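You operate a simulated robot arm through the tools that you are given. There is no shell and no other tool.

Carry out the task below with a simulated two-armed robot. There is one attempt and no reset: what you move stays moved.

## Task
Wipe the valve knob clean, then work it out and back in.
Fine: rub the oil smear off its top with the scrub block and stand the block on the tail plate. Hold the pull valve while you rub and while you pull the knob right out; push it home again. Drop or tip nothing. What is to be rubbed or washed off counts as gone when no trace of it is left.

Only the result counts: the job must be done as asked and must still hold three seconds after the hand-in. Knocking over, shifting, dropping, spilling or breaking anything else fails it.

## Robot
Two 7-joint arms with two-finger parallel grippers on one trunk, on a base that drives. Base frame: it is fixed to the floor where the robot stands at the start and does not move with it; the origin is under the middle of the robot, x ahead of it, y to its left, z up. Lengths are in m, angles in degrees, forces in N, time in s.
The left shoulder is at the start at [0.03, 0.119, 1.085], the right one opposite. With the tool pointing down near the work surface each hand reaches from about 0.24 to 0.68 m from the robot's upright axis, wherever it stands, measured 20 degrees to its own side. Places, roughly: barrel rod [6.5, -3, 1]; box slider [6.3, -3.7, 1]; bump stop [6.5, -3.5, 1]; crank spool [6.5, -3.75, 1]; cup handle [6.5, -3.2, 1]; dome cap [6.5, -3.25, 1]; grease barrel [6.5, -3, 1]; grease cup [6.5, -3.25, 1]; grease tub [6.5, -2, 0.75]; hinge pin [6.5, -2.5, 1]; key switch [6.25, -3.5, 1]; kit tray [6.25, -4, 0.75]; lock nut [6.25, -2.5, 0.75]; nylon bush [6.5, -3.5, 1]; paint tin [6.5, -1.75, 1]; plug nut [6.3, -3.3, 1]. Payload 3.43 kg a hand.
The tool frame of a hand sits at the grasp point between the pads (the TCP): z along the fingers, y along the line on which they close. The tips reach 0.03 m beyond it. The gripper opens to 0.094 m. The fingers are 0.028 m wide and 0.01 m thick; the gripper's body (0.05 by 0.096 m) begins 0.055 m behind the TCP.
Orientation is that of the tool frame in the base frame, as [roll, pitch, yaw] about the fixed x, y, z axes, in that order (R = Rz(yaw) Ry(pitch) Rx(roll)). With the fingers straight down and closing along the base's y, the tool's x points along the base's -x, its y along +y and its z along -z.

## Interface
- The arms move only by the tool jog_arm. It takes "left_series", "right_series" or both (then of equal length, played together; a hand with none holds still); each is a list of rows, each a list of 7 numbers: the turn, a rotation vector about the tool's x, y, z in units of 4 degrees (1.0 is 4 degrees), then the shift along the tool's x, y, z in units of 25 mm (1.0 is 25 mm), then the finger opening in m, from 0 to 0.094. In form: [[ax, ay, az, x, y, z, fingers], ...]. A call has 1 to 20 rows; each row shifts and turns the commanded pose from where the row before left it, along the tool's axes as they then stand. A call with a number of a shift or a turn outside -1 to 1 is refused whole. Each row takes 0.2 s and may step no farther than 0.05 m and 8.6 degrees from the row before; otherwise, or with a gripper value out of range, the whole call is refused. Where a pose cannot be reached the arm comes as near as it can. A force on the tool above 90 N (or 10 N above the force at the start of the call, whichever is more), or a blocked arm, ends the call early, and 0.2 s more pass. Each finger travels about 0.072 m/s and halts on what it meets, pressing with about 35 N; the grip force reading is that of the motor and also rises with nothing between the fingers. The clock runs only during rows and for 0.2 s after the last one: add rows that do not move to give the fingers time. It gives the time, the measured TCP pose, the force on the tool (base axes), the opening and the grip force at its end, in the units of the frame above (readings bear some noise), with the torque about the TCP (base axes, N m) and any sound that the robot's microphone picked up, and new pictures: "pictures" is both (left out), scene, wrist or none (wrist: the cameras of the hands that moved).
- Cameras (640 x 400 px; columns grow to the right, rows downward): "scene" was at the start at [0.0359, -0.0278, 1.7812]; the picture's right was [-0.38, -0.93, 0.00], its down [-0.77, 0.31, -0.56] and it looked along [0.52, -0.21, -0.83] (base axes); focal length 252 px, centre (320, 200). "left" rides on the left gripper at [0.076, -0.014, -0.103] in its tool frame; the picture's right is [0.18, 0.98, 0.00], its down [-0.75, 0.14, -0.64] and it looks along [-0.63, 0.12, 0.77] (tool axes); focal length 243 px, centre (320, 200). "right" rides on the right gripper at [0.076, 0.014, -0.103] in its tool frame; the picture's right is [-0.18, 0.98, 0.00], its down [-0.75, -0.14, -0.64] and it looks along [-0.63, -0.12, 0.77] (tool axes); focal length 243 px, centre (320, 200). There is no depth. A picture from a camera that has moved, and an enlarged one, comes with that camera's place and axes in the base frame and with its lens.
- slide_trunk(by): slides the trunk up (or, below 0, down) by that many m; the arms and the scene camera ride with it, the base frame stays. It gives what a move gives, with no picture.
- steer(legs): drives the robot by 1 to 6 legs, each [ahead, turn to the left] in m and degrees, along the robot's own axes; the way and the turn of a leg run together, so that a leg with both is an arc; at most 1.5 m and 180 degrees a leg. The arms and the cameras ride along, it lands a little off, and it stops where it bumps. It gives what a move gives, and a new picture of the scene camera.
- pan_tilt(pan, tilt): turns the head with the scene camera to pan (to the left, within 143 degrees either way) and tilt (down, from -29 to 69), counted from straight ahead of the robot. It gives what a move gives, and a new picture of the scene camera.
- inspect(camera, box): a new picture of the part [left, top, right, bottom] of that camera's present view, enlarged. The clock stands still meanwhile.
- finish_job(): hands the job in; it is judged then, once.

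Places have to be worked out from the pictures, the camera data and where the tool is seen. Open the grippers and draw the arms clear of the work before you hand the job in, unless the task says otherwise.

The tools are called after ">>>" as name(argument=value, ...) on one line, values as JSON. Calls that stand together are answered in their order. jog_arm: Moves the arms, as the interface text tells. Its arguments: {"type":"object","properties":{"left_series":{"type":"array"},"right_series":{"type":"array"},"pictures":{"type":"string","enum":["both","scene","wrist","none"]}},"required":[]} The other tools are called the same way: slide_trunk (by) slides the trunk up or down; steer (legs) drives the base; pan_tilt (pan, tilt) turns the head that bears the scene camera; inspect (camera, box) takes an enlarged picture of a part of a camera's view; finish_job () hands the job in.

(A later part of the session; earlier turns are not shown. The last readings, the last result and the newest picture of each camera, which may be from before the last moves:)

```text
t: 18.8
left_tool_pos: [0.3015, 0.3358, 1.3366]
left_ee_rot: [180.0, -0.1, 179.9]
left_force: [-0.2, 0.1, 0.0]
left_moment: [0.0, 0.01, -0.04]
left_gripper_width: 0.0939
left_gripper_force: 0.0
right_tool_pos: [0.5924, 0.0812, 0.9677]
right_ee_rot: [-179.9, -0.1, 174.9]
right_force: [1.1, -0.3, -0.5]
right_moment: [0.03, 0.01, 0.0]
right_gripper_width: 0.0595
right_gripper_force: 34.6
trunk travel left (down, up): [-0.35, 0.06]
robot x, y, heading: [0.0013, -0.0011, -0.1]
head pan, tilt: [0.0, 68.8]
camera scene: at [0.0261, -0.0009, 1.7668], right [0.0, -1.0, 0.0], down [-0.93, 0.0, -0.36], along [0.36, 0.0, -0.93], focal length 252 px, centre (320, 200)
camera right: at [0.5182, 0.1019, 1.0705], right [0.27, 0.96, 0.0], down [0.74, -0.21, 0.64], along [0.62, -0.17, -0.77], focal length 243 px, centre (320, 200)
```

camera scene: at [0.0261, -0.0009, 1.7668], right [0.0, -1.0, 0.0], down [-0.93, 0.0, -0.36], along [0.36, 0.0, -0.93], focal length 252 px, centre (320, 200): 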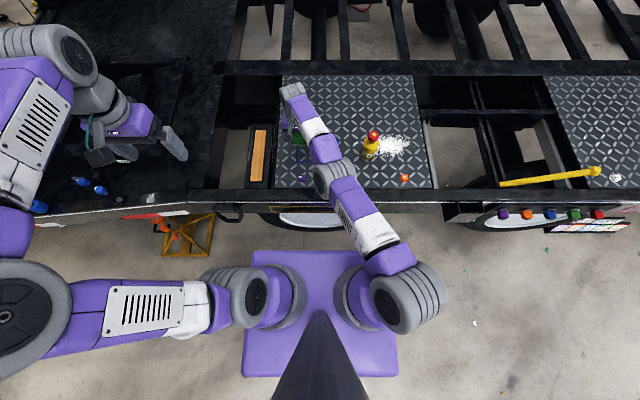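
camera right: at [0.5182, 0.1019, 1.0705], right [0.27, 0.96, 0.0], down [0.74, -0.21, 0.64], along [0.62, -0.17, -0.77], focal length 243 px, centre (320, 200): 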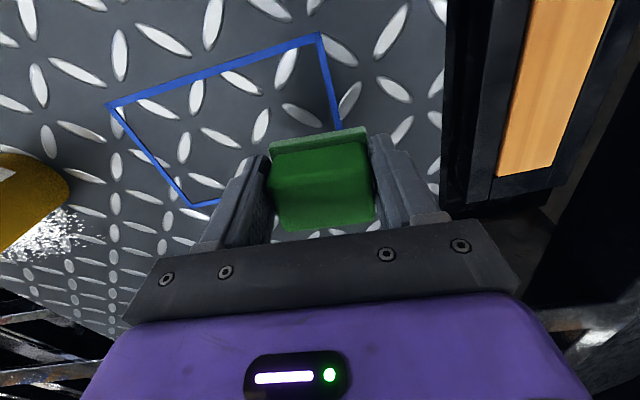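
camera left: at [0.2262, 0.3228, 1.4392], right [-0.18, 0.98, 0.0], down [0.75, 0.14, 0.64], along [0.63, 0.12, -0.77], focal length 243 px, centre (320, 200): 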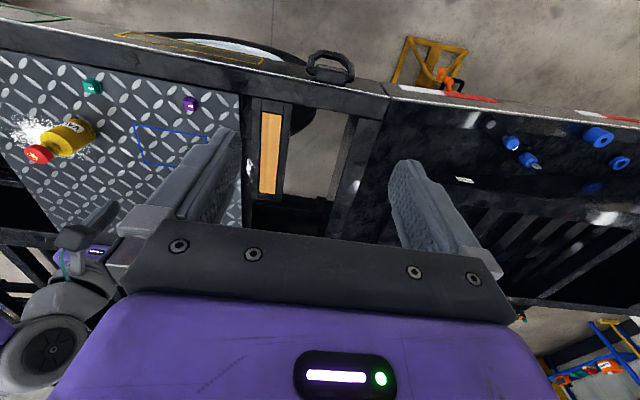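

The block comes up cleanly. I raise it and carry it back to the right, clear of the valve.

>>> jog_arm(right_series=[[0, 0, 0, 0, 0, -1, 0.03], [0, 0, 0, 0, 0, -1, 0.03], [0, 0, 0, 0, 0, -1, 0.03], [0, 0, 0, 0, -0.5, -1, 0.03], [0, 0, 0, 0.3, -0.8, -0.8, 0.03], [0, 0, 0, 0.5, -0.98, -0.8, 0.03], [0, 0, 0, 0.5, -0.98, -0.8, 0.03], [0, 0, 0, 0.5, -0.98, -0.8, 0.03], [0, 0, 0, 0.5, -0.98, -0.8, 0.03], [0, 0, 0, 0.5, -0.98, -0.8, 0.03], [0, 0, 0, 0.5, -0.98, -0.8, 0.03], [0, 0, 0, 0.5, -0.98, -0.8, 0.03], [0, 0, 0, 0.5, -0.98, 0, 0.03], [0, 0, 0, 0.5, -0.98, 0, 0.03], [0, 0, 0, 0.5, -0.98, 0, 0.03], [0, 0, 0, 0.5, -0.98, 0, 0.03], [0, 0, 0, 0.5, -0.98, 0, 0.03], [0, 0, 0, 0.3, -0.98, 0, 0.03], [0, 0, 0, 0.2, -0.98, 0, 0.03], [0, 0, 0, 0, 0, 0, 0.03]], pictures="both")

```text
t: 23.0
left_tool_pos: [0.3018, 0.3365, 1.336]
left_ee_rot: [180.0, 0.0, -180.0]
left_force: [0.9, -0.4, 0.5]
left_moment: [0.0, -0.02, 0.0]
left_gripper_width: 0.094
left_gripper_force: 0.0
right_tool_pos: [0.589, -0.2401, 1.2898]
right_ee_rot: [-179.9, -0.1, 174.9]
right_force: [-0.2, 0.3, 0.0]
right_moment: [-0.02, -0.01, 0.03]
right_gripper_width: 0.0594
right_gripper_force: 34.9
right hand out of reach, approached as far as the arm can: row 1, 4, 5, 6, 7, 8, 9, 10, 11, 12, 13, 14, 15, 16, 17, 18, 19
trunk travel left (down, up): [-0.35, 0.06]
robot x, y, heading: [-0.0011, -0.0004, 0.1]
head pan, tilt: [0.0, 68.8]
camera scene: at [0.0262, -0.0001, 1.7668], right [0.0, -1.0, 0.0], down [-0.93, 0.0, -0.36], along [0.36, 0.0, -0.93], focal length 252 px, centre (320, 200)
camera right: at [0.5141, -0.2193, 1.3931], right [0.27, 0.96, 0.0], down [0.74, -0.21, 0.64], along [0.62, -0.17, -0.77], focal length 243 px, centre (320, 200)
```

scene: 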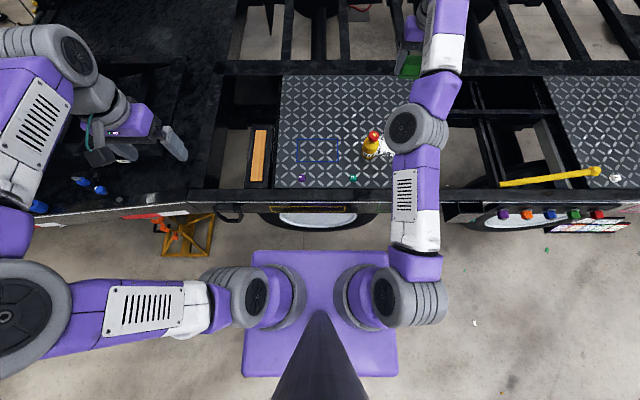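
right: 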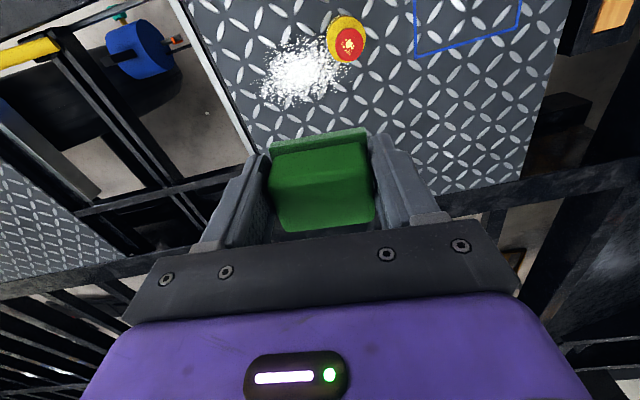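

The right arm has stretched straight and lagged behind its commanded pose. I let it hold still to see whether it catches up.

>>> jog_arm(right_series=[[0, 0, 0, 0, 0, 0, 0.03], [0, 0, 0, 0, 0, 0, 0.03], [0, 0, 0, 0, 0, 0, 0.03]], pictures="scene")

```text
t: 23.8
left_tool_pos: [0.3014, 0.335, 1.3366]
left_ee_rot: [180.0, 0.0, 180.0]
left_force: [-0.3, -0.2, 0.0]
left_moment: [-0.03, -0.02, -0.03]
left_gripper_width: 0.0939
left_gripper_force: 0.1
right_tool_pos: [0.5889, -0.2399, 1.2895]
right_ee_rot: [-180.0, -0.1, 175.0]
right_force: [-0.6, 0.4, -0.5]
right_moment: [-0.02, -0.02, 0.03]
right_gripper_width: 0.0594
right_gripper_force: 35.4
trunk travel left (down, up): [-0.35, 0.06]
robot x, y, heading: [-0.0004, 0.0011, 0.1]
head pan, tilt: [0.0, 68.8]
camera scene: at [0.0259, -0.0011, 1.7668], right [0.0, -1.0, 0.0], down [-0.93, 0.0, -0.36], along [0.36, 0.0, -0.93], focal length 252 px, centre (320, 200)
```

scene: 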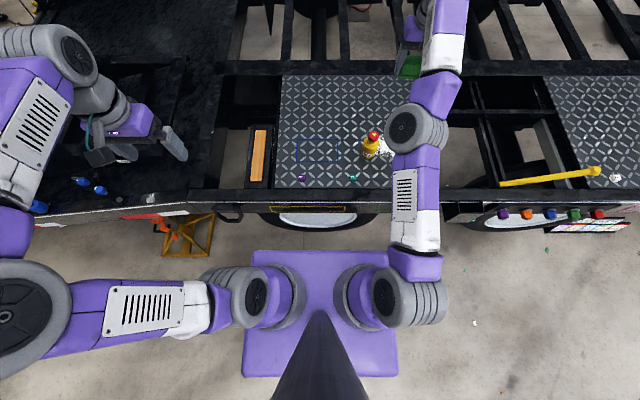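

The new call starts from the actual pose. Moving down folds the arm again, so I lower it (staying well above the knob) while drawing back a little.

>>> jog_arm(right_series=[[0, 0, 0, 0, 0, 0.8, 0.03], [0, 0, 0, 0.2, 0, 0.8, 0.03], [0, 0, 0, 0.4, 0, 0.8, 0.03], [0, 0, 0, 0.6, -0.3, 0.6, 0.03], [0, 0, 0, 0.8, -0.3, 0.2, 0.03], [0, 0, 0, 0.8, -0.3, 0, 0.03]], pictures="scene")

```text
t: 25.2
left_tool_pos: [0.3025, 0.3355, 1.3371]
left_ee_rot: [180.0, 0.1, 180.0]
left_force: [1.5, 0.3, -0.7]
left_moment: [0.02, 0.0, 0.01]
left_gripper_width: 0.094
left_gripper_force: 0.1
right_tool_pos: [0.6056, -0.2637, 1.2415]
right_ee_rot: [-180.0, -0.1, 174.9]
right_force: [0.4, 0.1, -0.7]
right_moment: [0.01, 0.0, 0.01]
right_gripper_width: 0.0596
right_gripper_force: 35.2
right hand out of reach, approached as far as the arm can: row 1, 2, 3, 4, 5, 6
trunk travel left (down, up): [-0.35, 0.06]
robot x, y, heading: [0.0026, -0.0027, 0.1]
head pan, tilt: [0.0, 68.8]
camera scene: at [0.0257, -0.0014, 1.7668], right [0.0, -1.0, 0.0], down [-0.93, 0.0, -0.36], along [0.36, 0.0, -0.93], focal length 252 px, centre (320, 200)
```

scene: 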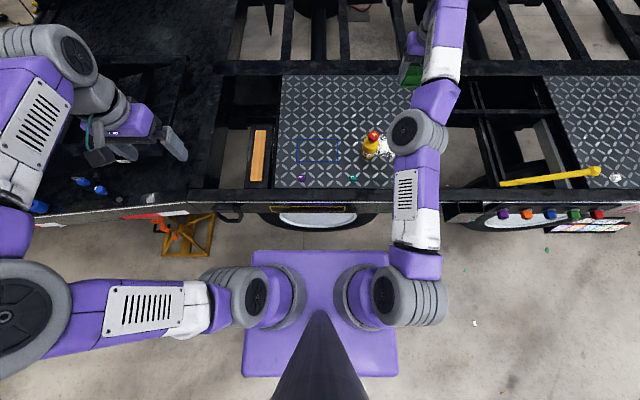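

The limit looks like the wrist's flex with the tool vertical at that height. I tilt the tool's fingers forward 20° while lowering slightly, to free the wrist.

>>> jog_arm(right_series=[[0, -1, 0, 0, 0, 0, 0.03], [0, -1, 0, 0.2, 0, 0.2, 0.03], [0, -1, 0, 0.3, 0, 0.2, 0.03], [0, -1, 0, 0.4, 0, 0.2, 0.03], [0, -1, 0, 0.4, 0, 0.2, 0.03], [0, 0, 0, 0.4, 0, 0.2, 0.03]], pictures="scene")

```text
t: 26.6
left_tool_pos: [0.3018, 0.3359, 1.3364]
left_ee_rot: [180.0, 0.0, -179.9]
left_force: [0.3, -0.2, 0.8]
left_moment: [-0.01, 0.0, 0.01]
left_gripper_width: 0.0939
left_gripper_force: 0.1
right_tool_pos: [0.6781, -0.2788, 1.2464]
right_ee_rot: [179.9, 20.0, 174.9]
right_force: [-0.2, -0.3, -0.1]
right_moment: [-0.02, 0.01, 0.02]
right_gripper_width: 0.0595
right_gripper_force: 35.3
right hand out of reach, approached as far as the arm can: row 1, 2, 3, 4, 5, 6
trunk travel left (down, up): [-0.35, 0.06]
robot x, y, heading: [-0.0003, 0.0006, 0.2]
head pan, tilt: [0.0, 68.8]
camera scene: at [0.026, -0.0009, 1.7668], right [0.0, -1.0, 0.0], down [-0.93, 0.0, -0.36], along [0.36, 0.0, -0.93], focal length 252 px, centre (320, 200)
```

scene: 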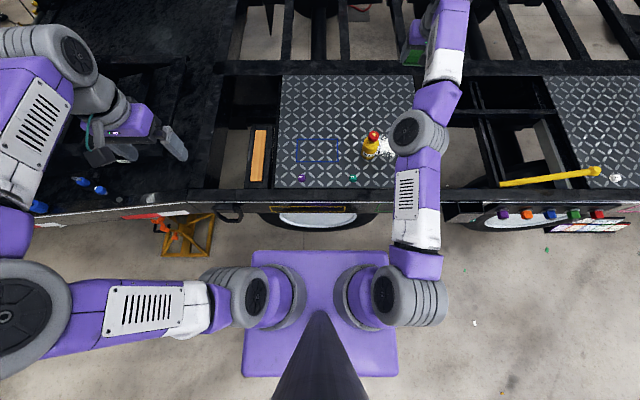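

The wrist stays at a constant distance from the shoulder, so the elbow is locked straight. I command a pull straight toward the shoulder to bend it.

>>> jog_arm(right_series=[[0, 0, 0, 0.97, 0.16, 0.17, 0.03], [0, 0, 0, 0.97, 0.16, 0.17, 0.03], [0, 0, 0, 0.97, 0.16, 0.17, 0.03], [0, 0, 0, 0.97, 0.16, 0.17, 0.03], [0, 0, 0, 0.97, 0.16, 0.17, 0.03], [0, 0, 0, 0.97, 0.16, 0.17, 0.03], [0, 0, 0, 0, 0, 0, 0.03]], pictures="scene")

```text
t: 28.2
left_tool_pos: [0.302, 0.3364, 1.3355]
left_ee_rot: [179.9, 0.1, -180.0]
left_force: [-0.2, -0.3, -0.1]
left_moment: [-0.01, 0.02, 0.02]
left_gripper_width: 0.0942
left_gripper_force: 0.0
right_tool_pos: [0.689, -0.2661, 1.2157]
right_ee_rot: [-179.9, 19.9, 175.0]
right_force: [-0.2, 0.3, 0.0]
right_moment: [0.0, -0.02, 0.01]
right_gripper_width: 0.0591
right_gripper_force: 35.4
right hand out of reach, approached as far as the arm can: row 1, 2, 3, 4, 5, 6
trunk travel left (down, up): [-0.35, 0.06]
robot x, y, heading: [0.0012, 0.0031, 0.0]
head pan, tilt: [0.0, 68.8]
camera scene: at [0.0257, -0.001, 1.7668], right [0.0, -1.0, 0.0], down [-0.93, 0.0, -0.36], along [0.36, 0.0, -0.93], focal length 252 px, centre (320, 200)
```

scene: 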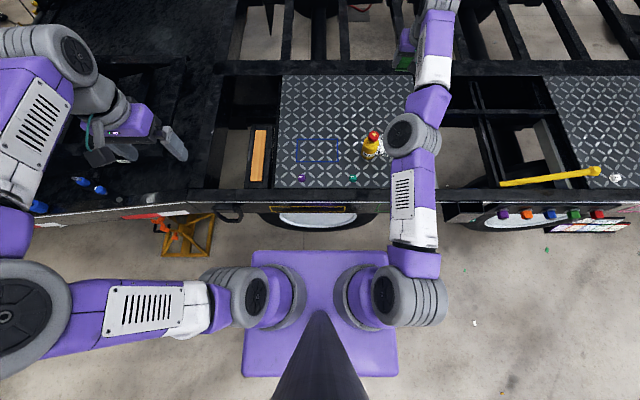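

It slid only slightly and the elbow is still nearly straight. I pull back along the tool's x more strongly to a free spot above the front of the plate.

>>> jog_arm(right_series=[[0, 0, 0, 1, 0.07, 0, 0.03], [0, 0, 0, 1, 0.07, 0, 0.03], [0, 0, 0, 1, 0.07, 0, 0.03], [0, 0, 0, 1, 0.07, 0, 0.03], [0, 0, 0, 1, 0.07, 0, 0.03], [0, 0, 0, 1, 0.07, 0, 0.03], [0, 0, 0, 1, 0.07, 0, 0.03], [0, 0, 0, 1, 0.07, 0, 0.03], [0, 0, 0, 1, 0.07, 0, 0.03], [0, 0, 0, 0, 0, 0, 0.03]], pictures="scene")

```text
t: 30.4
left_tool_pos: [0.3032, 0.3354, 1.3373]
left_ee_rot: [180.0, 0.0, 180.0]
left_force: [-0.1, 1.3, 0.3]
left_moment: [0.01, 0.04, -0.03]
left_gripper_width: 0.094
left_gripper_force: 0.0
right_tool_pos: [0.4792, -0.2304, 1.1388]
right_ee_rot: [-179.9, 20.0, 175.0]
right_force: [0.0, -0.6, -1.1]
right_moment: [0.01, 0.01, 0.0]
right_gripper_width: 0.0593
right_gripper_force: 34.7
right hand out of reach, approached as far as the arm can: row 1
trunk travel left (down, up): [-0.35, 0.06]
robot x, y, heading: [-0.0009, 0.0001, -0.1]
head pan, tilt: [0.0, 68.8]
camera scene: at [0.0266, -0.0009, 1.7668], right [0.0, -1.0, 0.0], down [-0.93, 0.0, -0.36], along [0.36, 0.0, -0.93], focal length 252 px, centre (320, 200)
```

scene: 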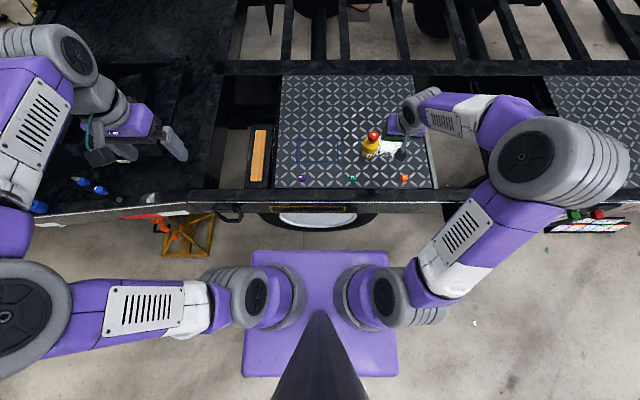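

The elbow has bent outward again and the arm is free. Now I set the right tool upright and move it to the right to wait, while the left hand comes forward toward the valve's left.

>>> jog_arm(left_series=[[0, 0, 0, -0.37, -0.84, 0.54, 0.094], [0, 0, 0, -0.37, -0.84, 0.54, 0.094], [0, 0, 0, -0.37, -0.84, 0.54, 0.094], [0, 0, 0, -0.37, -0.84, 0.54, 0.094], [0, 0, 0, -0.37, -0.84, 0.54, 0.094], [0, 0, 0, -0.37, -0.84, 0.54, 0.094], [0, 0, 0, -0.37, -0.84, 0.54, 0.094], [0, 0, 0, -0.37, -0.84, 0.54, 0.094], [0, 0, 0, -0.37, -0.84, 0.54, 0.094], [0, 0, 0, -0.37, -0.84, 0.54, 0.094], [0, 0, 0, -0.37, -0.84, 0.54, 0.094], [0, 0, 0, -0.37, -0.84, 0.54, 0.094], [0, 0, 0, -0.37, -0.84, 0.54, 0.094], [0, 0, 0, -0.37, -0.84, 0.54, 0.094], [0, 0, 0, -0.37, -0.84, 0.54, 0.094], [0, 0, 0, 0, 0, 0, 0.094]], right_series=[[0, 1, 0, 0.2, -1, 0, 0.03], [0, 1, 0, 0.2, -1, 0, 0.03], [0, 1, 0, 0.2, -1, 0, 0.03], [0, 1, 0, 0.2, -1, 0, 0.03], [0, 1, 0, 0.2, -1, 0, 0.03], [0, 0, 0, 0, 0, 0, 0.03], [0, 0, 0, 0, 0, 0, 0.03], [0, 0, 0, 0, 0, 0, 0.03], [0, 0, 0, 0, 0, 0, 0.03], [0, 0, 0, 0, 0, 0, 0.03], [0, 0, 0, 0, 0, 0, 0.03], [0, 0, 0, 0, 0, 0, 0.03], [0, 0, 0, 0, 0, 0, 0.03], [0, 0, 0, 0, 0, 0, 0.03], [0, 0, 0, 0, 0, 0, 0.03], [0, 0, 0, 0, 0, 0, 0.03]])

```text
t: 33.8
left_tool_pos: [0.4418, 0.0187, 1.1346]
left_ee_rot: [-180.0, -0.1, 180.0]
left_force: [0.2, 0.0, 0.1]
left_moment: [0.01, 0.0, -0.02]
left_gripper_width: 0.0942
left_gripper_force: 0.1
right_tool_pos: [0.444, -0.3527, 1.1385]
right_ee_rot: [-179.9, 0.0, 175.1]
right_force: [0.3, -0.3, -0.5]
right_moment: [-0.02, 0.01, -0.01]
right_gripper_width: 0.0593
right_gripper_force: 35.3
trunk travel left (down, up): [-0.35, 0.06]
robot x, y, heading: [-0.0005, 0.0014, -0.1]
head pan, tilt: [0.0, 68.8]
camera scene: at [0.0254, -0.0002, 1.7668], right [0.0, -1.0, 0.0], down [-0.93, 0.0, -0.36], along [0.36, 0.0, -0.93], focal length 252 px, centre (320, 200)
camera right: at [0.3694, -0.3312, 1.2409], right [0.27, 0.96, 0.0], down [0.74, -0.21, 0.64], along [0.62, -0.17, -0.77], focal length 243 px, centre (320, 200)
camera left: at [0.3656, 0.005, 1.2375], right [-0.18, 0.98, 0.0], down [0.75, 0.14, 0.64], along [0.63, 0.12, -0.77], focal length 243 px, centre (320, 200)
```

scene: 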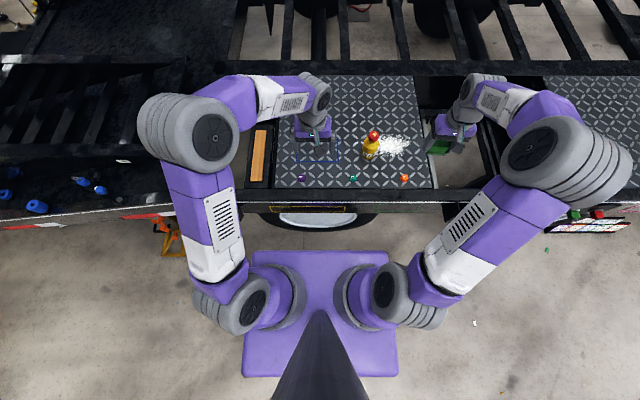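
right: 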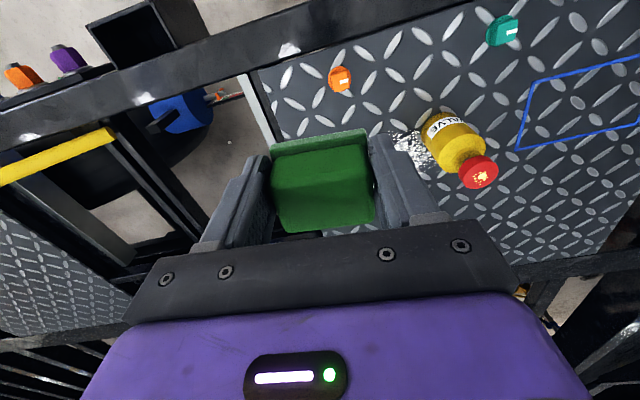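
left: 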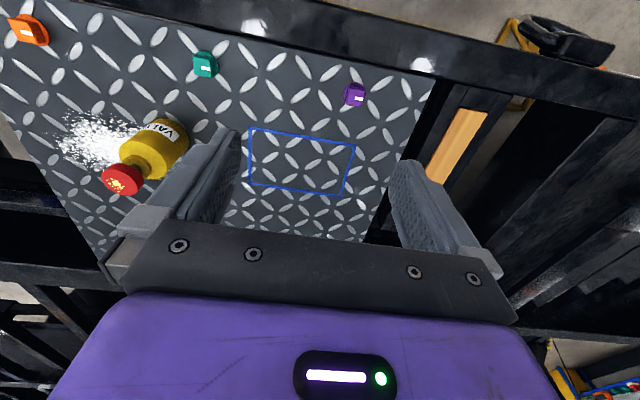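

Both hands now see the valve from either side. I enlarge both views to fix its axis precisely.

>>> inspect(camera="right", box=[390, 90, 530, 200])

>>> inspect(camera="left", box=[60, 90, 220, 220])

>>> inspect(camera="scene", box=[320, 110, 440, 200])

```text
3.64 times, centred on (460, 145) of right
camera zoom: at [0.3694, -0.3312, 1.2409], right [0.27, 0.96, 0.0], down [0.74, -0.21, 0.64], along [0.62, -0.17, -0.77], focal length 882 px, centre (-189, 400)
```

zoom: 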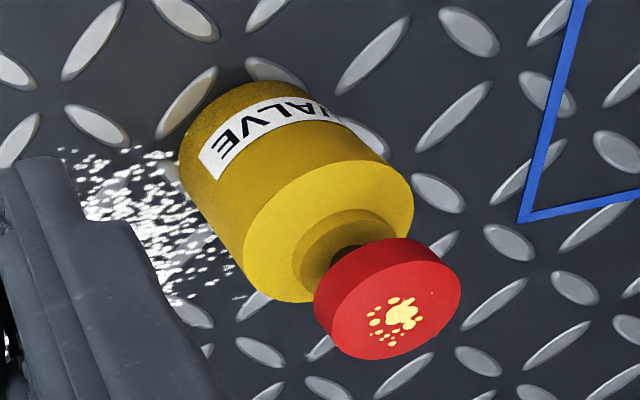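

```text
3.08 times, centred on (140, 155) of left
camera zoom: at [0.3656, 0.005, 1.2375], right [-0.18, 0.98, 0.0], down [0.75, 0.14, 0.64], along [0.63, 0.12, -0.77], focal length 746 px, centre (874, 338)
```

zoom: 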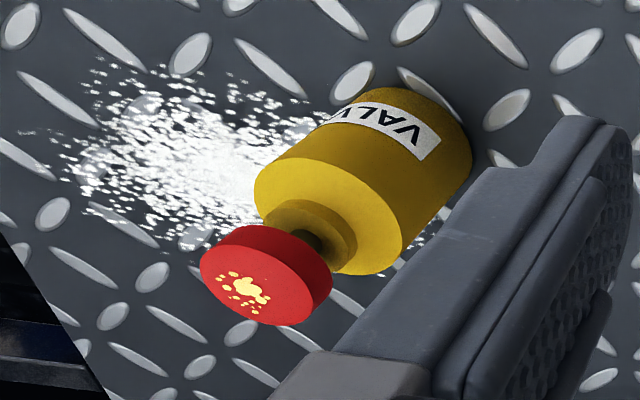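

```text
4.44 times, centred on (380, 155) of scene
camera zoom: at [0.0254, -0.0002, 1.7668], right [0.0, -1.0, 0.0], down [-0.93, 0.0, -0.36], along [0.36, 0.0, -0.93], focal length 1118 px, centre (53, 400)
```

zoom: 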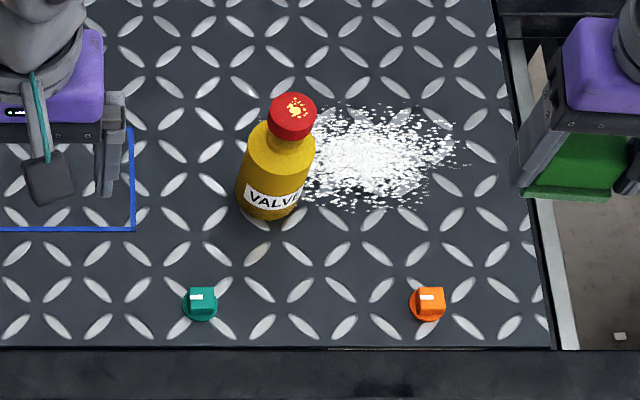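

Triangulation puts the valve axis at about [0.572, -0.196], knob top z ≈ 1.007, body top ≈ 0.957, body diameter ≈ 0.062. I turn the left tool 55° clockwise in place; the wrist camera box is real, so I'll keep it clear of the plate.

>>> jog_arm(left_series=[[0, 0, 0.982, 0, 0, 0, 0.094], [0, 0, 0.982, 0, 0, 0, 0.094], [0, 0, 0.982, 0, 0, 0, 0.094], [0, 0, 0.982, 0, 0, 0, 0.094], [0, 0, 0.982, 0, 0, 0, 0.094], [0, 0, 0.982, 0, 0, 0, 0.094], [0, 0, 0.982, 0, 0, 0, 0.094], [0, 0, 0.982, 0, 0, 0, 0.094], [0, 0, 0.982, 0, 0, 0, 0.094], [0, 0, 0.982, 0, 0, 0, 0.094], [0, 0, 0.982, 0, 0, 0, 0.094], [0, 0, 0.982, 0, 0, 0, 0.094], [0, 0, 0.982, 0, 0, 0, 0.094], [0, 0, 0.982, 0, 0, 0, 0.094], [0, 0, 0, 0, 0, 0, 0.094]], pictures="scene")

```text
t: 37.0
left_tool_pos: [0.4419, 0.0216, 1.134]
left_ee_rot: [180.0, 0.1, 124.8]
left_force: [0.3, -0.3, 0.3]
left_moment: [0.01, 0.03, 0.0]
left_gripper_width: 0.094
left_gripper_force: 0.1
right_tool_pos: [0.4444, -0.3522, 1.1368]
right_ee_rot: [-180.0, 0.0, 175.0]
right_force: [-0.1, -0.4, -0.2]
right_moment: [-0.02, -0.01, 0.03]
right_gripper_width: 0.0596
right_gripper_force: 34.9
trunk travel left (down, up): [-0.35, 0.06]
robot x, y, heading: [-0.0005, 0.0003, 0.1]
head pan, tilt: [0.0, 68.8]
camera scene: at [0.0259, -0.0009, 1.7668], right [0.0, -1.0, 0.0], down [-0.93, 0.0, -0.36], along [0.36, 0.0, -0.93], focal length 252 px, centre (320, 200)
```

scene: 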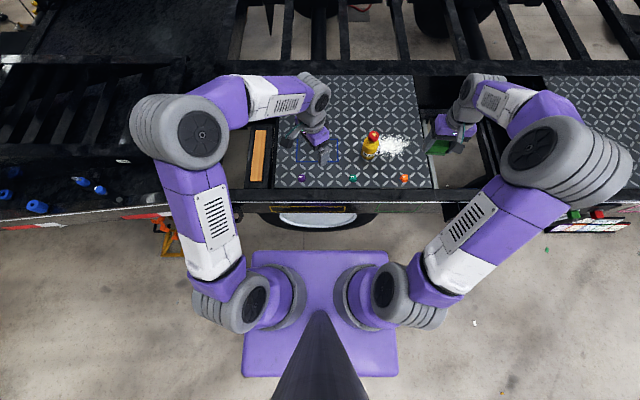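

The turn is done. Now I tilt the left tool 50° so the fingers point forward-right and 40° below level.

>>> jog_arm(left_series=[[0, -0.9615, 0, 0, 0, 0, 0.094], [0, -0.9615, 0, 0, 0, 0, 0.094], [0, -0.9615, 0, 0, 0, 0, 0.094], [0, -0.9615, 0, 0, 0, 0, 0.094], [0, -0.9615, 0, 0, 0, 0, 0.094], [0, -0.9615, 0, 0, 0, 0, 0.094], [0, -0.9615, 0, 0, 0, 0, 0.094], [0, -0.9615, 0, 0, 0, 0, 0.094], [0, -0.9615, 0, 0, 0, 0, 0.094], [0, -0.9615, 0, 0, 0, 0, 0.094], [0, -0.9615, 0, 0, 0, 0, 0.094], [0, -0.9615, 0, 0, 0, 0, 0.094], [0, -0.9615, 0, 0, 0, 0, 0.094], [0, 0, 0, 0, 0, 0, 0.094]], pictures="both")

```text
t: 40.0
left_tool_pos: [0.4419, 0.0212, 1.134]
left_ee_rot: [180.0, 50.1, 125.0]
left_force: [-0.3, -0.2, -0.1]
left_moment: [-0.01, 0.0, -0.02]
left_gripper_width: 0.0941
left_gripper_force: 0.0
right_tool_pos: [0.4448, -0.3525, 1.1381]
right_ee_rot: [-180.0, 0.0, 175.0]
right_force: [-0.2, -0.1, 0.2]
right_moment: [0.01, -0.03, -0.01]
right_gripper_width: 0.0592
right_gripper_force: 35.2
trunk travel left (down, up): [-0.35, 0.06]
robot x, y, heading: [-0.0007, 0.0026, 0.0]
head pan, tilt: [0.0, 68.8]
camera scene: at [0.0259, -0.0014, 1.7668], right [0.0, -1.0, 0.0], down [-0.93, 0.0, -0.36], along [0.36, 0.0, -0.93], focal length 252 px, centre (320, 200)
camera left: at [0.3565, 0.1172, 1.1416], right [0.74, 0.66, -0.14], down [0.11, 0.09, 0.99], along [0.67, -0.75, -0.01], focal length 243 px, centre (320, 200)
```

scene: 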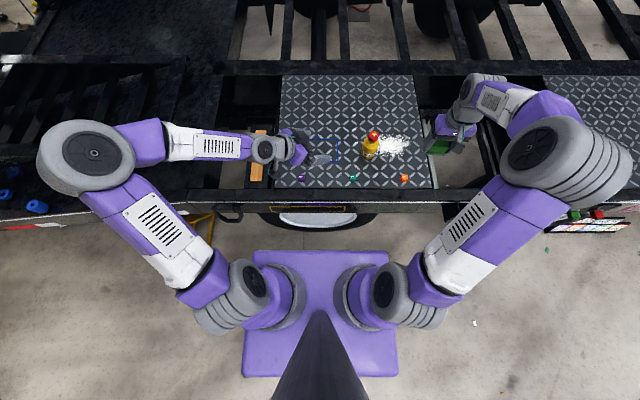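
left: 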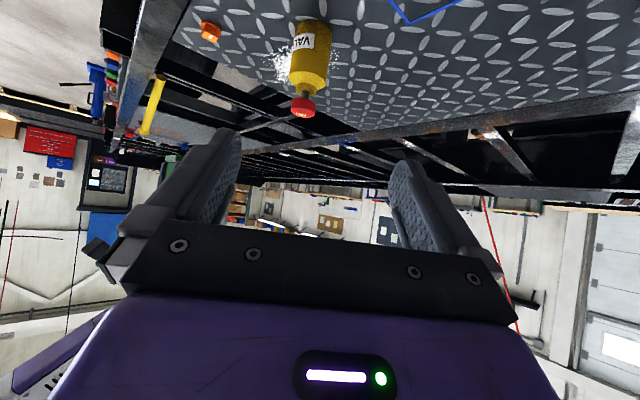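

The valve now lies almost straight along the left tool's z. I advance 0.2 m to a pre-grasp about 12 cm short of the valve.

>>> jog_arm(left_series=[[0, 0, 0, 0.03, -0.09, 0.99, 0.094], [0, 0, 0, 0.03, -0.09, 0.99, 0.094], [0, 0, 0, 0.03, -0.09, 0.99, 0.094], [0, 0, 0, 0.03, -0.09, 0.99, 0.094], [0, 0, 0, 0.03, -0.09, 0.99, 0.094], [0, 0, 0, 0.03, -0.09, 0.99, 0.094], [0, 0, 0, 0.03, -0.09, 0.99, 0.094], [0, 0, 0, 0.03, -0.09, 0.99, 0.094], [0, 0, 0, 0, 0, 0, 0.094]], pictures="both")

>>> inspect(camera="left", box=[180, 0, 460, 200])

>>> inspect(camera="scene", box=[300, 110, 440, 200])

```text
t: 42.0
left_tool_pos: [0.5109, -0.1104, 1.0008]
left_ee_rot: [-179.9, 50.0, 125.0]
left_force: [-0.1, 1.3, 0.4]
left_moment: [0.02, -0.03, -0.04]
left_gripper_width: 0.0939
left_gripper_force: 0.1
right_tool_pos: [0.4443, -0.3522, 1.1372]
right_ee_rot: [-180.0, 0.0, 175.0]
right_force: [0.1, 0.5, -0.7]
right_moment: [0.01, 0.01, -0.05]
right_gripper_width: 0.0594
right_gripper_force: 35.7
trunk travel left (down, up): [-0.35, 0.06]
robot x, y, heading: [-0.0027, 0.0006, 0.1]
head pan, tilt: [0.0, 68.8]
camera scene: at [0.0255, -0.0004, 1.7668], right [0.0, -1.0, 0.0], down [-0.93, 0.0, -0.36], along [0.36, 0.0, -0.93], focal length 252 px, centre (320, 200)
camera left: at [0.4262, -0.0139, 1.0087], right [0.74, 0.66, -0.14], down [0.11, 0.09, 0.99], along [0.67, -0.75, -0.01], focal length 243 px, centre (320, 200)
```

scene: 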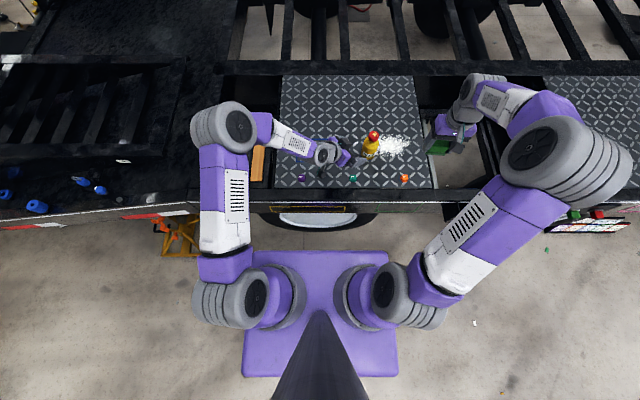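
left: 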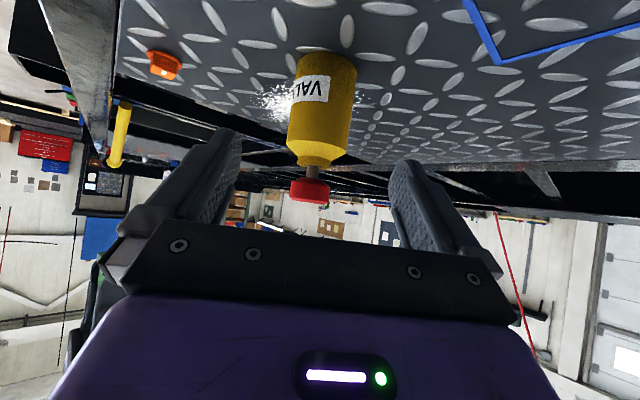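

```text
2.00 times, centred on (320, 100) of left
camera zoom: at [0.4262, -0.0139, 1.0087], right [0.74, 0.66, -0.14], down [0.11, 0.09, 0.99], along [0.67, -0.75, -0.01], focal length 485 px, centre (320, 400)
```

zoom: 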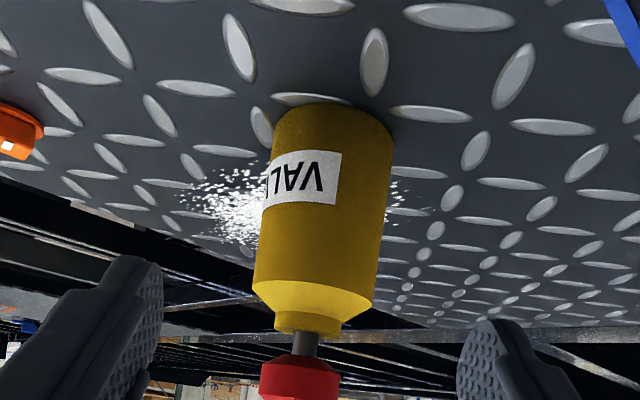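

```text
4.44 times, centred on (370, 155) of scene
camera zoom: at [0.0255, -0.0004, 1.7668], right [0.0, -1.0, 0.0], down [-0.93, 0.0, -0.36], along [0.36, 0.0, -0.93], focal length 1118 px, centre (98, 400)
```

zoom: 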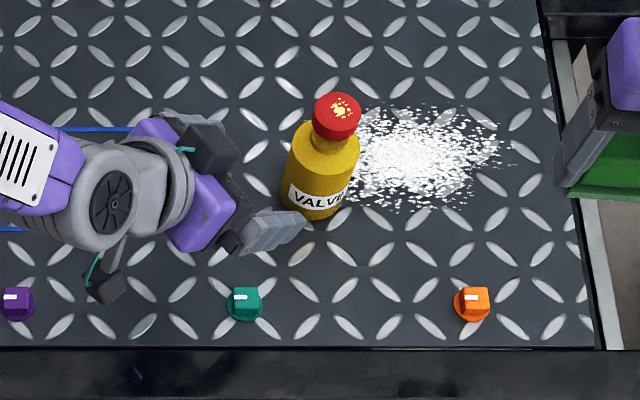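

The side view matches my estimate (body 0.063 m wide, knob 0.040 m, stem gap about 0.01 m) and the jaws are centred on it. I advance the left hand the remaining way, watching forces.

>>> jog_arm(left_series=[[0, 0, 0, 0, 0.02, 0.8, 0.094], [0, 0, 0, 0, 0.02, 0.8, 0.094], [0, 0, 0, 0, 0, 0.8, 0.094], [0, 0, 0, 0, 0, 0.8, 0.094], [0, 0, 0, 0, 0, 0.6, 0.094], [0, 0, 0, 0, 0, 0, 0.094]], pictures="both")

>>> inspect(camera="left", box=[180, 40, 460, 240])

>>> inspect(camera="scene", box=[310, 110, 430, 200])

>>> inspect(camera="right", box=[390, 60, 590, 200])

```text
t: 43.4
left_tool_pos: [0.5548, -0.1706, 0.9404]
left_ee_rot: [-179.9, 49.9, 124.9]
left_force: [0.7, -0.6, 0.0]
left_moment: [-0.01, 0.0, -0.01]
left_gripper_width: 0.0939
left_gripper_force: 0.1
right_tool_pos: [0.4452, -0.3522, 1.1383]
right_ee_rot: [-179.9, 0.0, 174.9]
right_force: [0.3, -0.2, -0.7]
right_moment: [-0.02, 0.02, 0.02]
right_gripper_width: 0.0593
right_gripper_force: 34.5
trunk travel left (down, up): [-0.35, 0.06]
robot x, y, heading: [0.0018, -0.0008, 0.1]
head pan, tilt: [0.0, 68.8]
camera scene: at [0.0258, -0.0007, 1.7668], right [0.0, -1.0, 0.0], down [-0.93, 0.0, -0.36], along [0.36, 0.0, -0.93], focal length 252 px, centre (320, 200)
camera left: at [0.4697, -0.0742, 0.9481], right [0.74, 0.66, -0.14], down [0.11, 0.09, 0.99], along [0.67, -0.75, -0.01], focal length 243 px, centre (320, 200)
```

scene: 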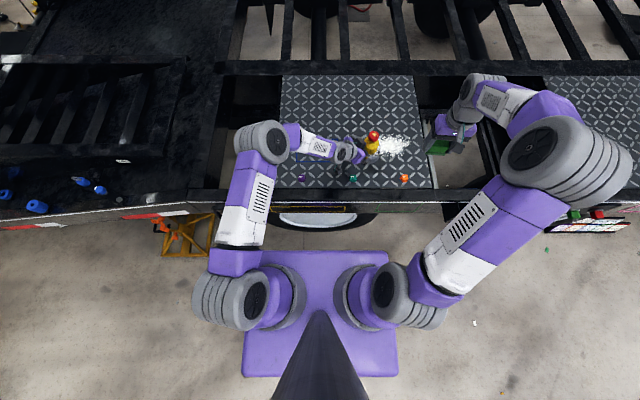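
left: 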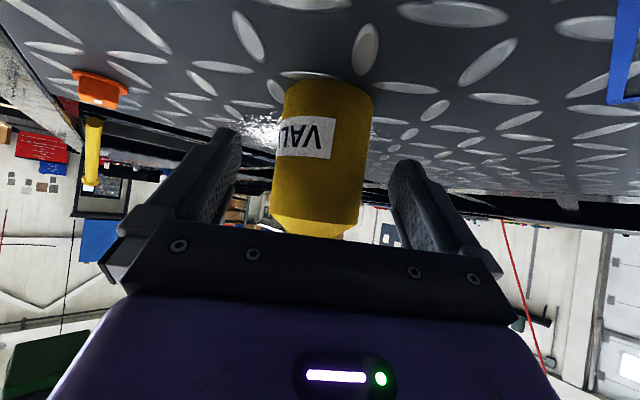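

```text
2.00 times, centred on (320, 140) of left
camera zoom: at [0.4697, -0.0742, 0.9481], right [0.74, 0.66, -0.14], down [0.11, 0.09, 0.99], along [0.67, -0.75, -0.01], focal length 485 px, centre (320, 320)
```

zoom: 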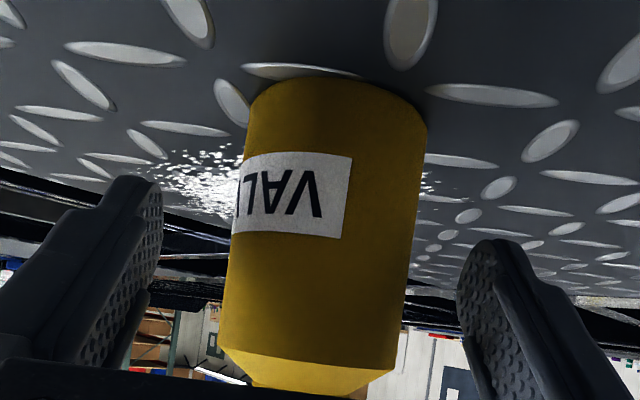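

```text
4.44 times, centred on (370, 155) of scene
camera zoom: at [0.0258, -0.0007, 1.7668], right [0.0, -1.0, 0.0], down [-0.93, 0.0, -0.36], along [0.36, 0.0, -0.93], focal length 1118 px, centre (98, 400)
```

zoom: 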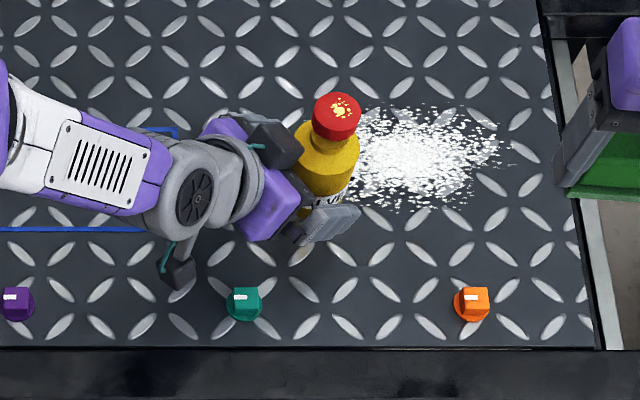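

```text
2.86 times, centred on (490, 130) of right
camera zoom: at [0.3696, -0.3316, 1.2408], right [0.27, 0.96, 0.0], down [0.74, -0.21, 0.64], along [0.62, -0.17, -0.77], focal length 693 px, centre (-166, 400)
```

zoom: 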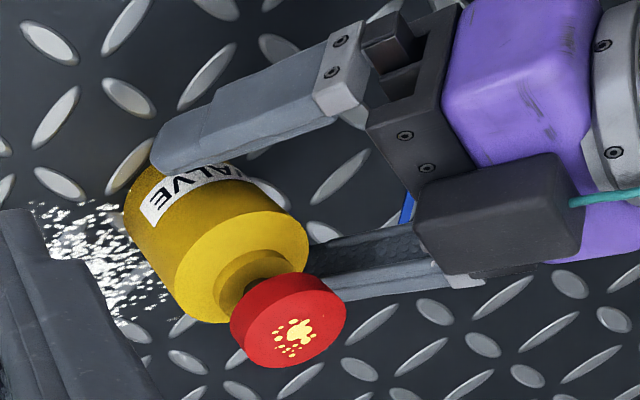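

The jaws straddle the body well. But I notice a second dark box on the upper side of the left gripper near the knob; I zoom in to judge its size before closing.

>>> inspect(camera="right", box=[490, 70, 640, 170])

>>> inspect(camera="scene", box=[335, 120, 395, 180])

```text
4.00 times, centred on (565, 120) of right
camera zoom: at [0.3696, -0.3316, 1.2408], right [0.27, 0.96, 0.0], down [0.74, -0.21, 0.64], along [0.62, -0.17, -0.77], focal length 970 px, centre (-660, 520)
```

zoom: 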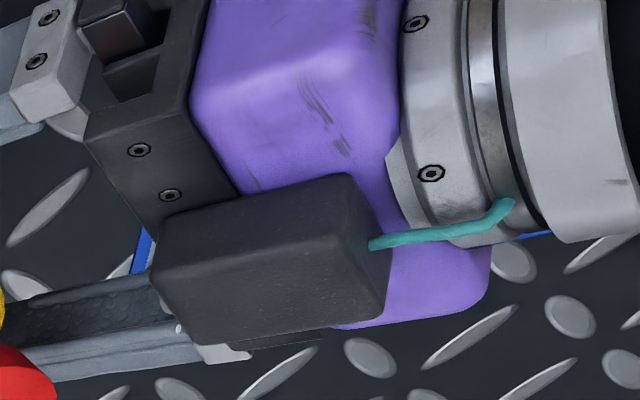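

```text
6.67 times, centred on (365, 150) of scene
camera zoom: at [0.0258, -0.0007, 1.7668], right [0.0, -1.0, 0.0], down [-0.93, 0.0, -0.36], along [0.36, 0.0, -0.93], focal length 1677 px, centre (20, 533)
```

zoom: 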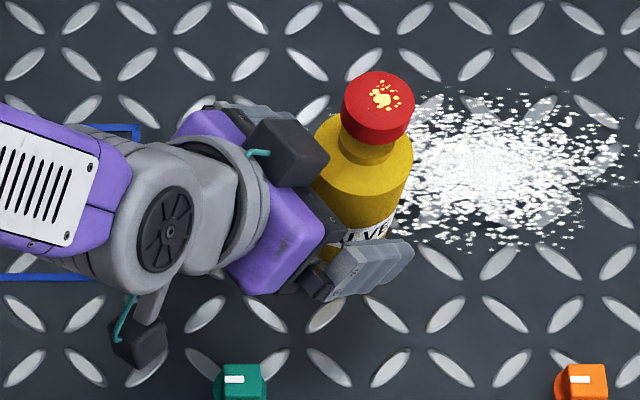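

The box sits on the gripper's upper side and would end about 4 cm from the valve axis, so I want the right hand's jaw line square to the left hand's approach. I test turning the right tool 50° clockwise where it waits.

>>> jog_arm(right_series=[[0, 0, 0.9615, 0, 0, 0, 0.03], [0, 0, 0.9615, 0, 0, 0, 0.03], [0, 0, 0.9615, 0, 0, 0, 0.03], [0, 0, 0.9615, 0, 0, 0, 0.03], [0, 0, 0.9615, 0, 0, 0, 0.03], [0, 0, 0.9615, 0, 0, 0, 0.03], [0, 0, 0.9615, 0, 0, 0, 0.03], [0, 0, 0.9615, 0, 0, 0, 0.03], [0, 0, 0.9615, 0, 0, 0, 0.03], [0, 0, 0.9615, 0, 0, 0, 0.03], [0, 0, 0.9615, 0, 0, 0, 0.03], [0, 0, 0.9615, 0, 0, 0, 0.03], [0, 0, 0.9615, 0, 0, 0, 0.03], [0, 0, 0, 0, 0, 0, 0.03]], pictures="both")

```text
t: 46.4
left_tool_pos: [0.5547, -0.1709, 0.9399]
left_ee_rot: [-180.0, 50.0, 125.0]
left_force: [0.8, 0.4, 0.4]
left_moment: [0.02, 0.01, 0.01]
left_gripper_width: 0.0942
left_gripper_force: 0.2
right_tool_pos: [0.4448, -0.3516, 1.1355]
right_ee_rot: [-180.0, 0.0, 124.9]
right_force: [0.1, 0.4, -0.6]
right_moment: [-0.06, -0.05, 0.02]
right_gripper_width: 0.0593
right_gripper_force: 34.9
trunk travel left (down, up): [-0.35, 0.06]
robot x, y, heading: [-0.0002, -0.0023, -0.1]
head pan, tilt: [0.0, 68.8]
camera scene: at [0.0259, -0.0009, 1.7668], right [0.0, -1.0, 0.0], down [-0.93, 0.0, -0.36], along [0.36, 0.0, -0.93], focal length 252 px, centre (320, 200)
camera right: at [0.4116, -0.2819, 1.2384], right [0.91, 0.41, 0.0], down [0.31, -0.7, 0.64], along [0.26, -0.58, -0.77], focal length 243 px, centre (320, 200)
```

scene: 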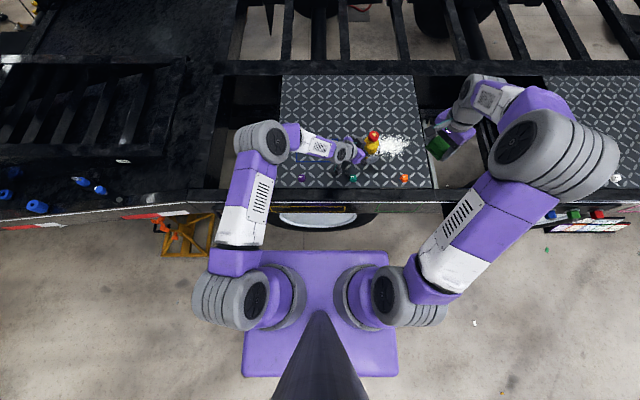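
right: 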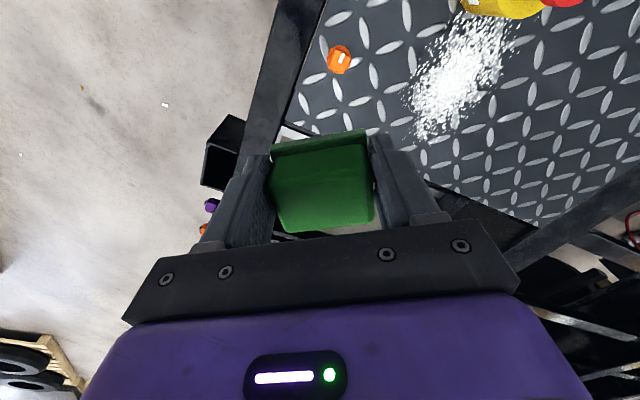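

The right tool turned freely to yaw 125°. Now the left hand moves the last 22 mm in and closes on the valve body.

>>> jog_arm(left_series=[[0, 0, 0, 0, 0, 0.44, 0.094], [0, 0, 0, 0, 0, 0.44, 0.094], [0, 0, 0, 0, 0, 0, 0.094], [0, 0, 0, 0, 0, 0, 0.08], [0, 0, 0, 0, 0, 0, 0.072], [0, 0, 0, 0, 0, 0, 0.066], [0, 0, 0, 0, 0, 0, 0.06], [0, 0, 0, 0, 0, 0, 0.05], [0, 0, 0, 0, 0, 0, 0.04], [0, 0, 0, 0, 0, 0, 0.04]], pictures="both")

>>> inspect(camera="left", box=[180, 40, 460, 240])

>>> inspect(camera="scene", box=[335, 115, 425, 185])

```text
t: 48.6
left_tool_pos: [0.5636, -0.1849, 0.9257]
left_ee_rot: [179.9, 50.0, 125.1]
left_force: [-0.4, 0.2, 0.5]
left_moment: [0.01, 0.03, 0.03]
left_gripper_width: 0.0599
left_gripper_force: 35.0
right_tool_pos: [0.4431, -0.3525, 1.1355]
right_ee_rot: [179.9, 0.1, 124.9]
right_force: [-0.8, -0.3, -0.8]
right_moment: [-0.01, 0.01, 0.01]
right_gripper_width: 0.0595
right_gripper_force: 35.1
trunk travel left (down, up): [-0.35, 0.06]
robot x, y, heading: [0.004, 0.0018, -0.1]
head pan, tilt: [0.0, 68.8]
camera scene: at [0.0259, -0.0009, 1.7668], right [0.0, -1.0, 0.0], down [-0.93, 0.0, -0.36], along [0.36, 0.0, -0.93], focal length 252 px, centre (320, 200)
camera left: at [0.4784, -0.0881, 0.9344], right [0.74, 0.66, -0.14], down [0.11, 0.09, 0.99], along [0.67, -0.75, -0.01], focal length 243 px, centre (320, 200)
```

scene: 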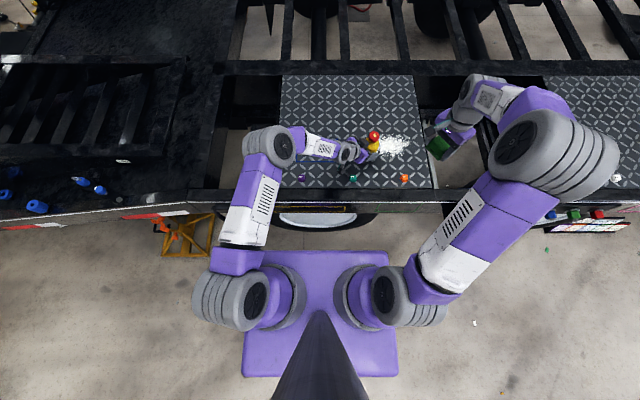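
left: 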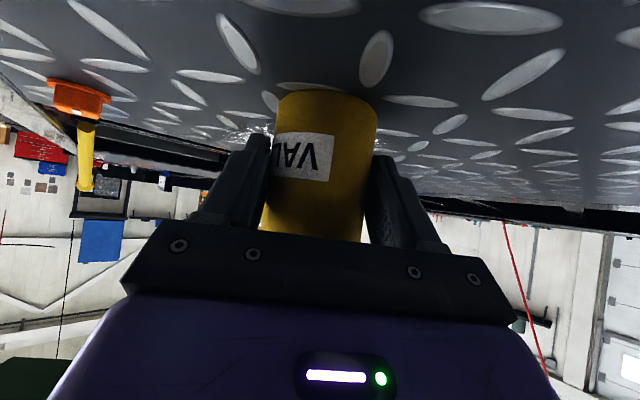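

```text
2.00 times, centred on (320, 140) of left
camera zoom: at [0.4784, -0.0881, 0.9344], right [0.74, 0.66, -0.14], down [0.11, 0.09, 0.99], along [0.67, -0.75, -0.01], focal length 485 px, centre (320, 320)
```

zoom: 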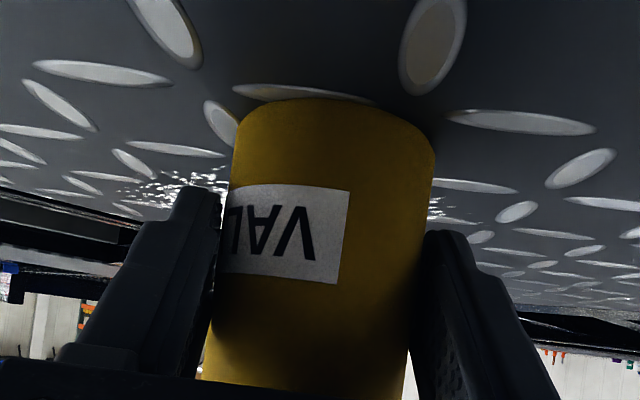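

```text
5.71 times, centred on (380, 150) of scene
camera zoom: at [0.0259, -0.0009, 1.7668], right [0.0, -1.0, 0.0], down [-0.93, 0.0, -0.36], along [0.36, 0.0, -0.93], focal length 1437 px, centre (-23, 486)
```

zoom: 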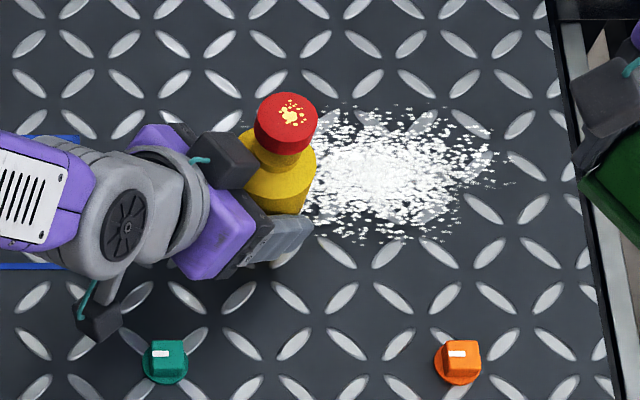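

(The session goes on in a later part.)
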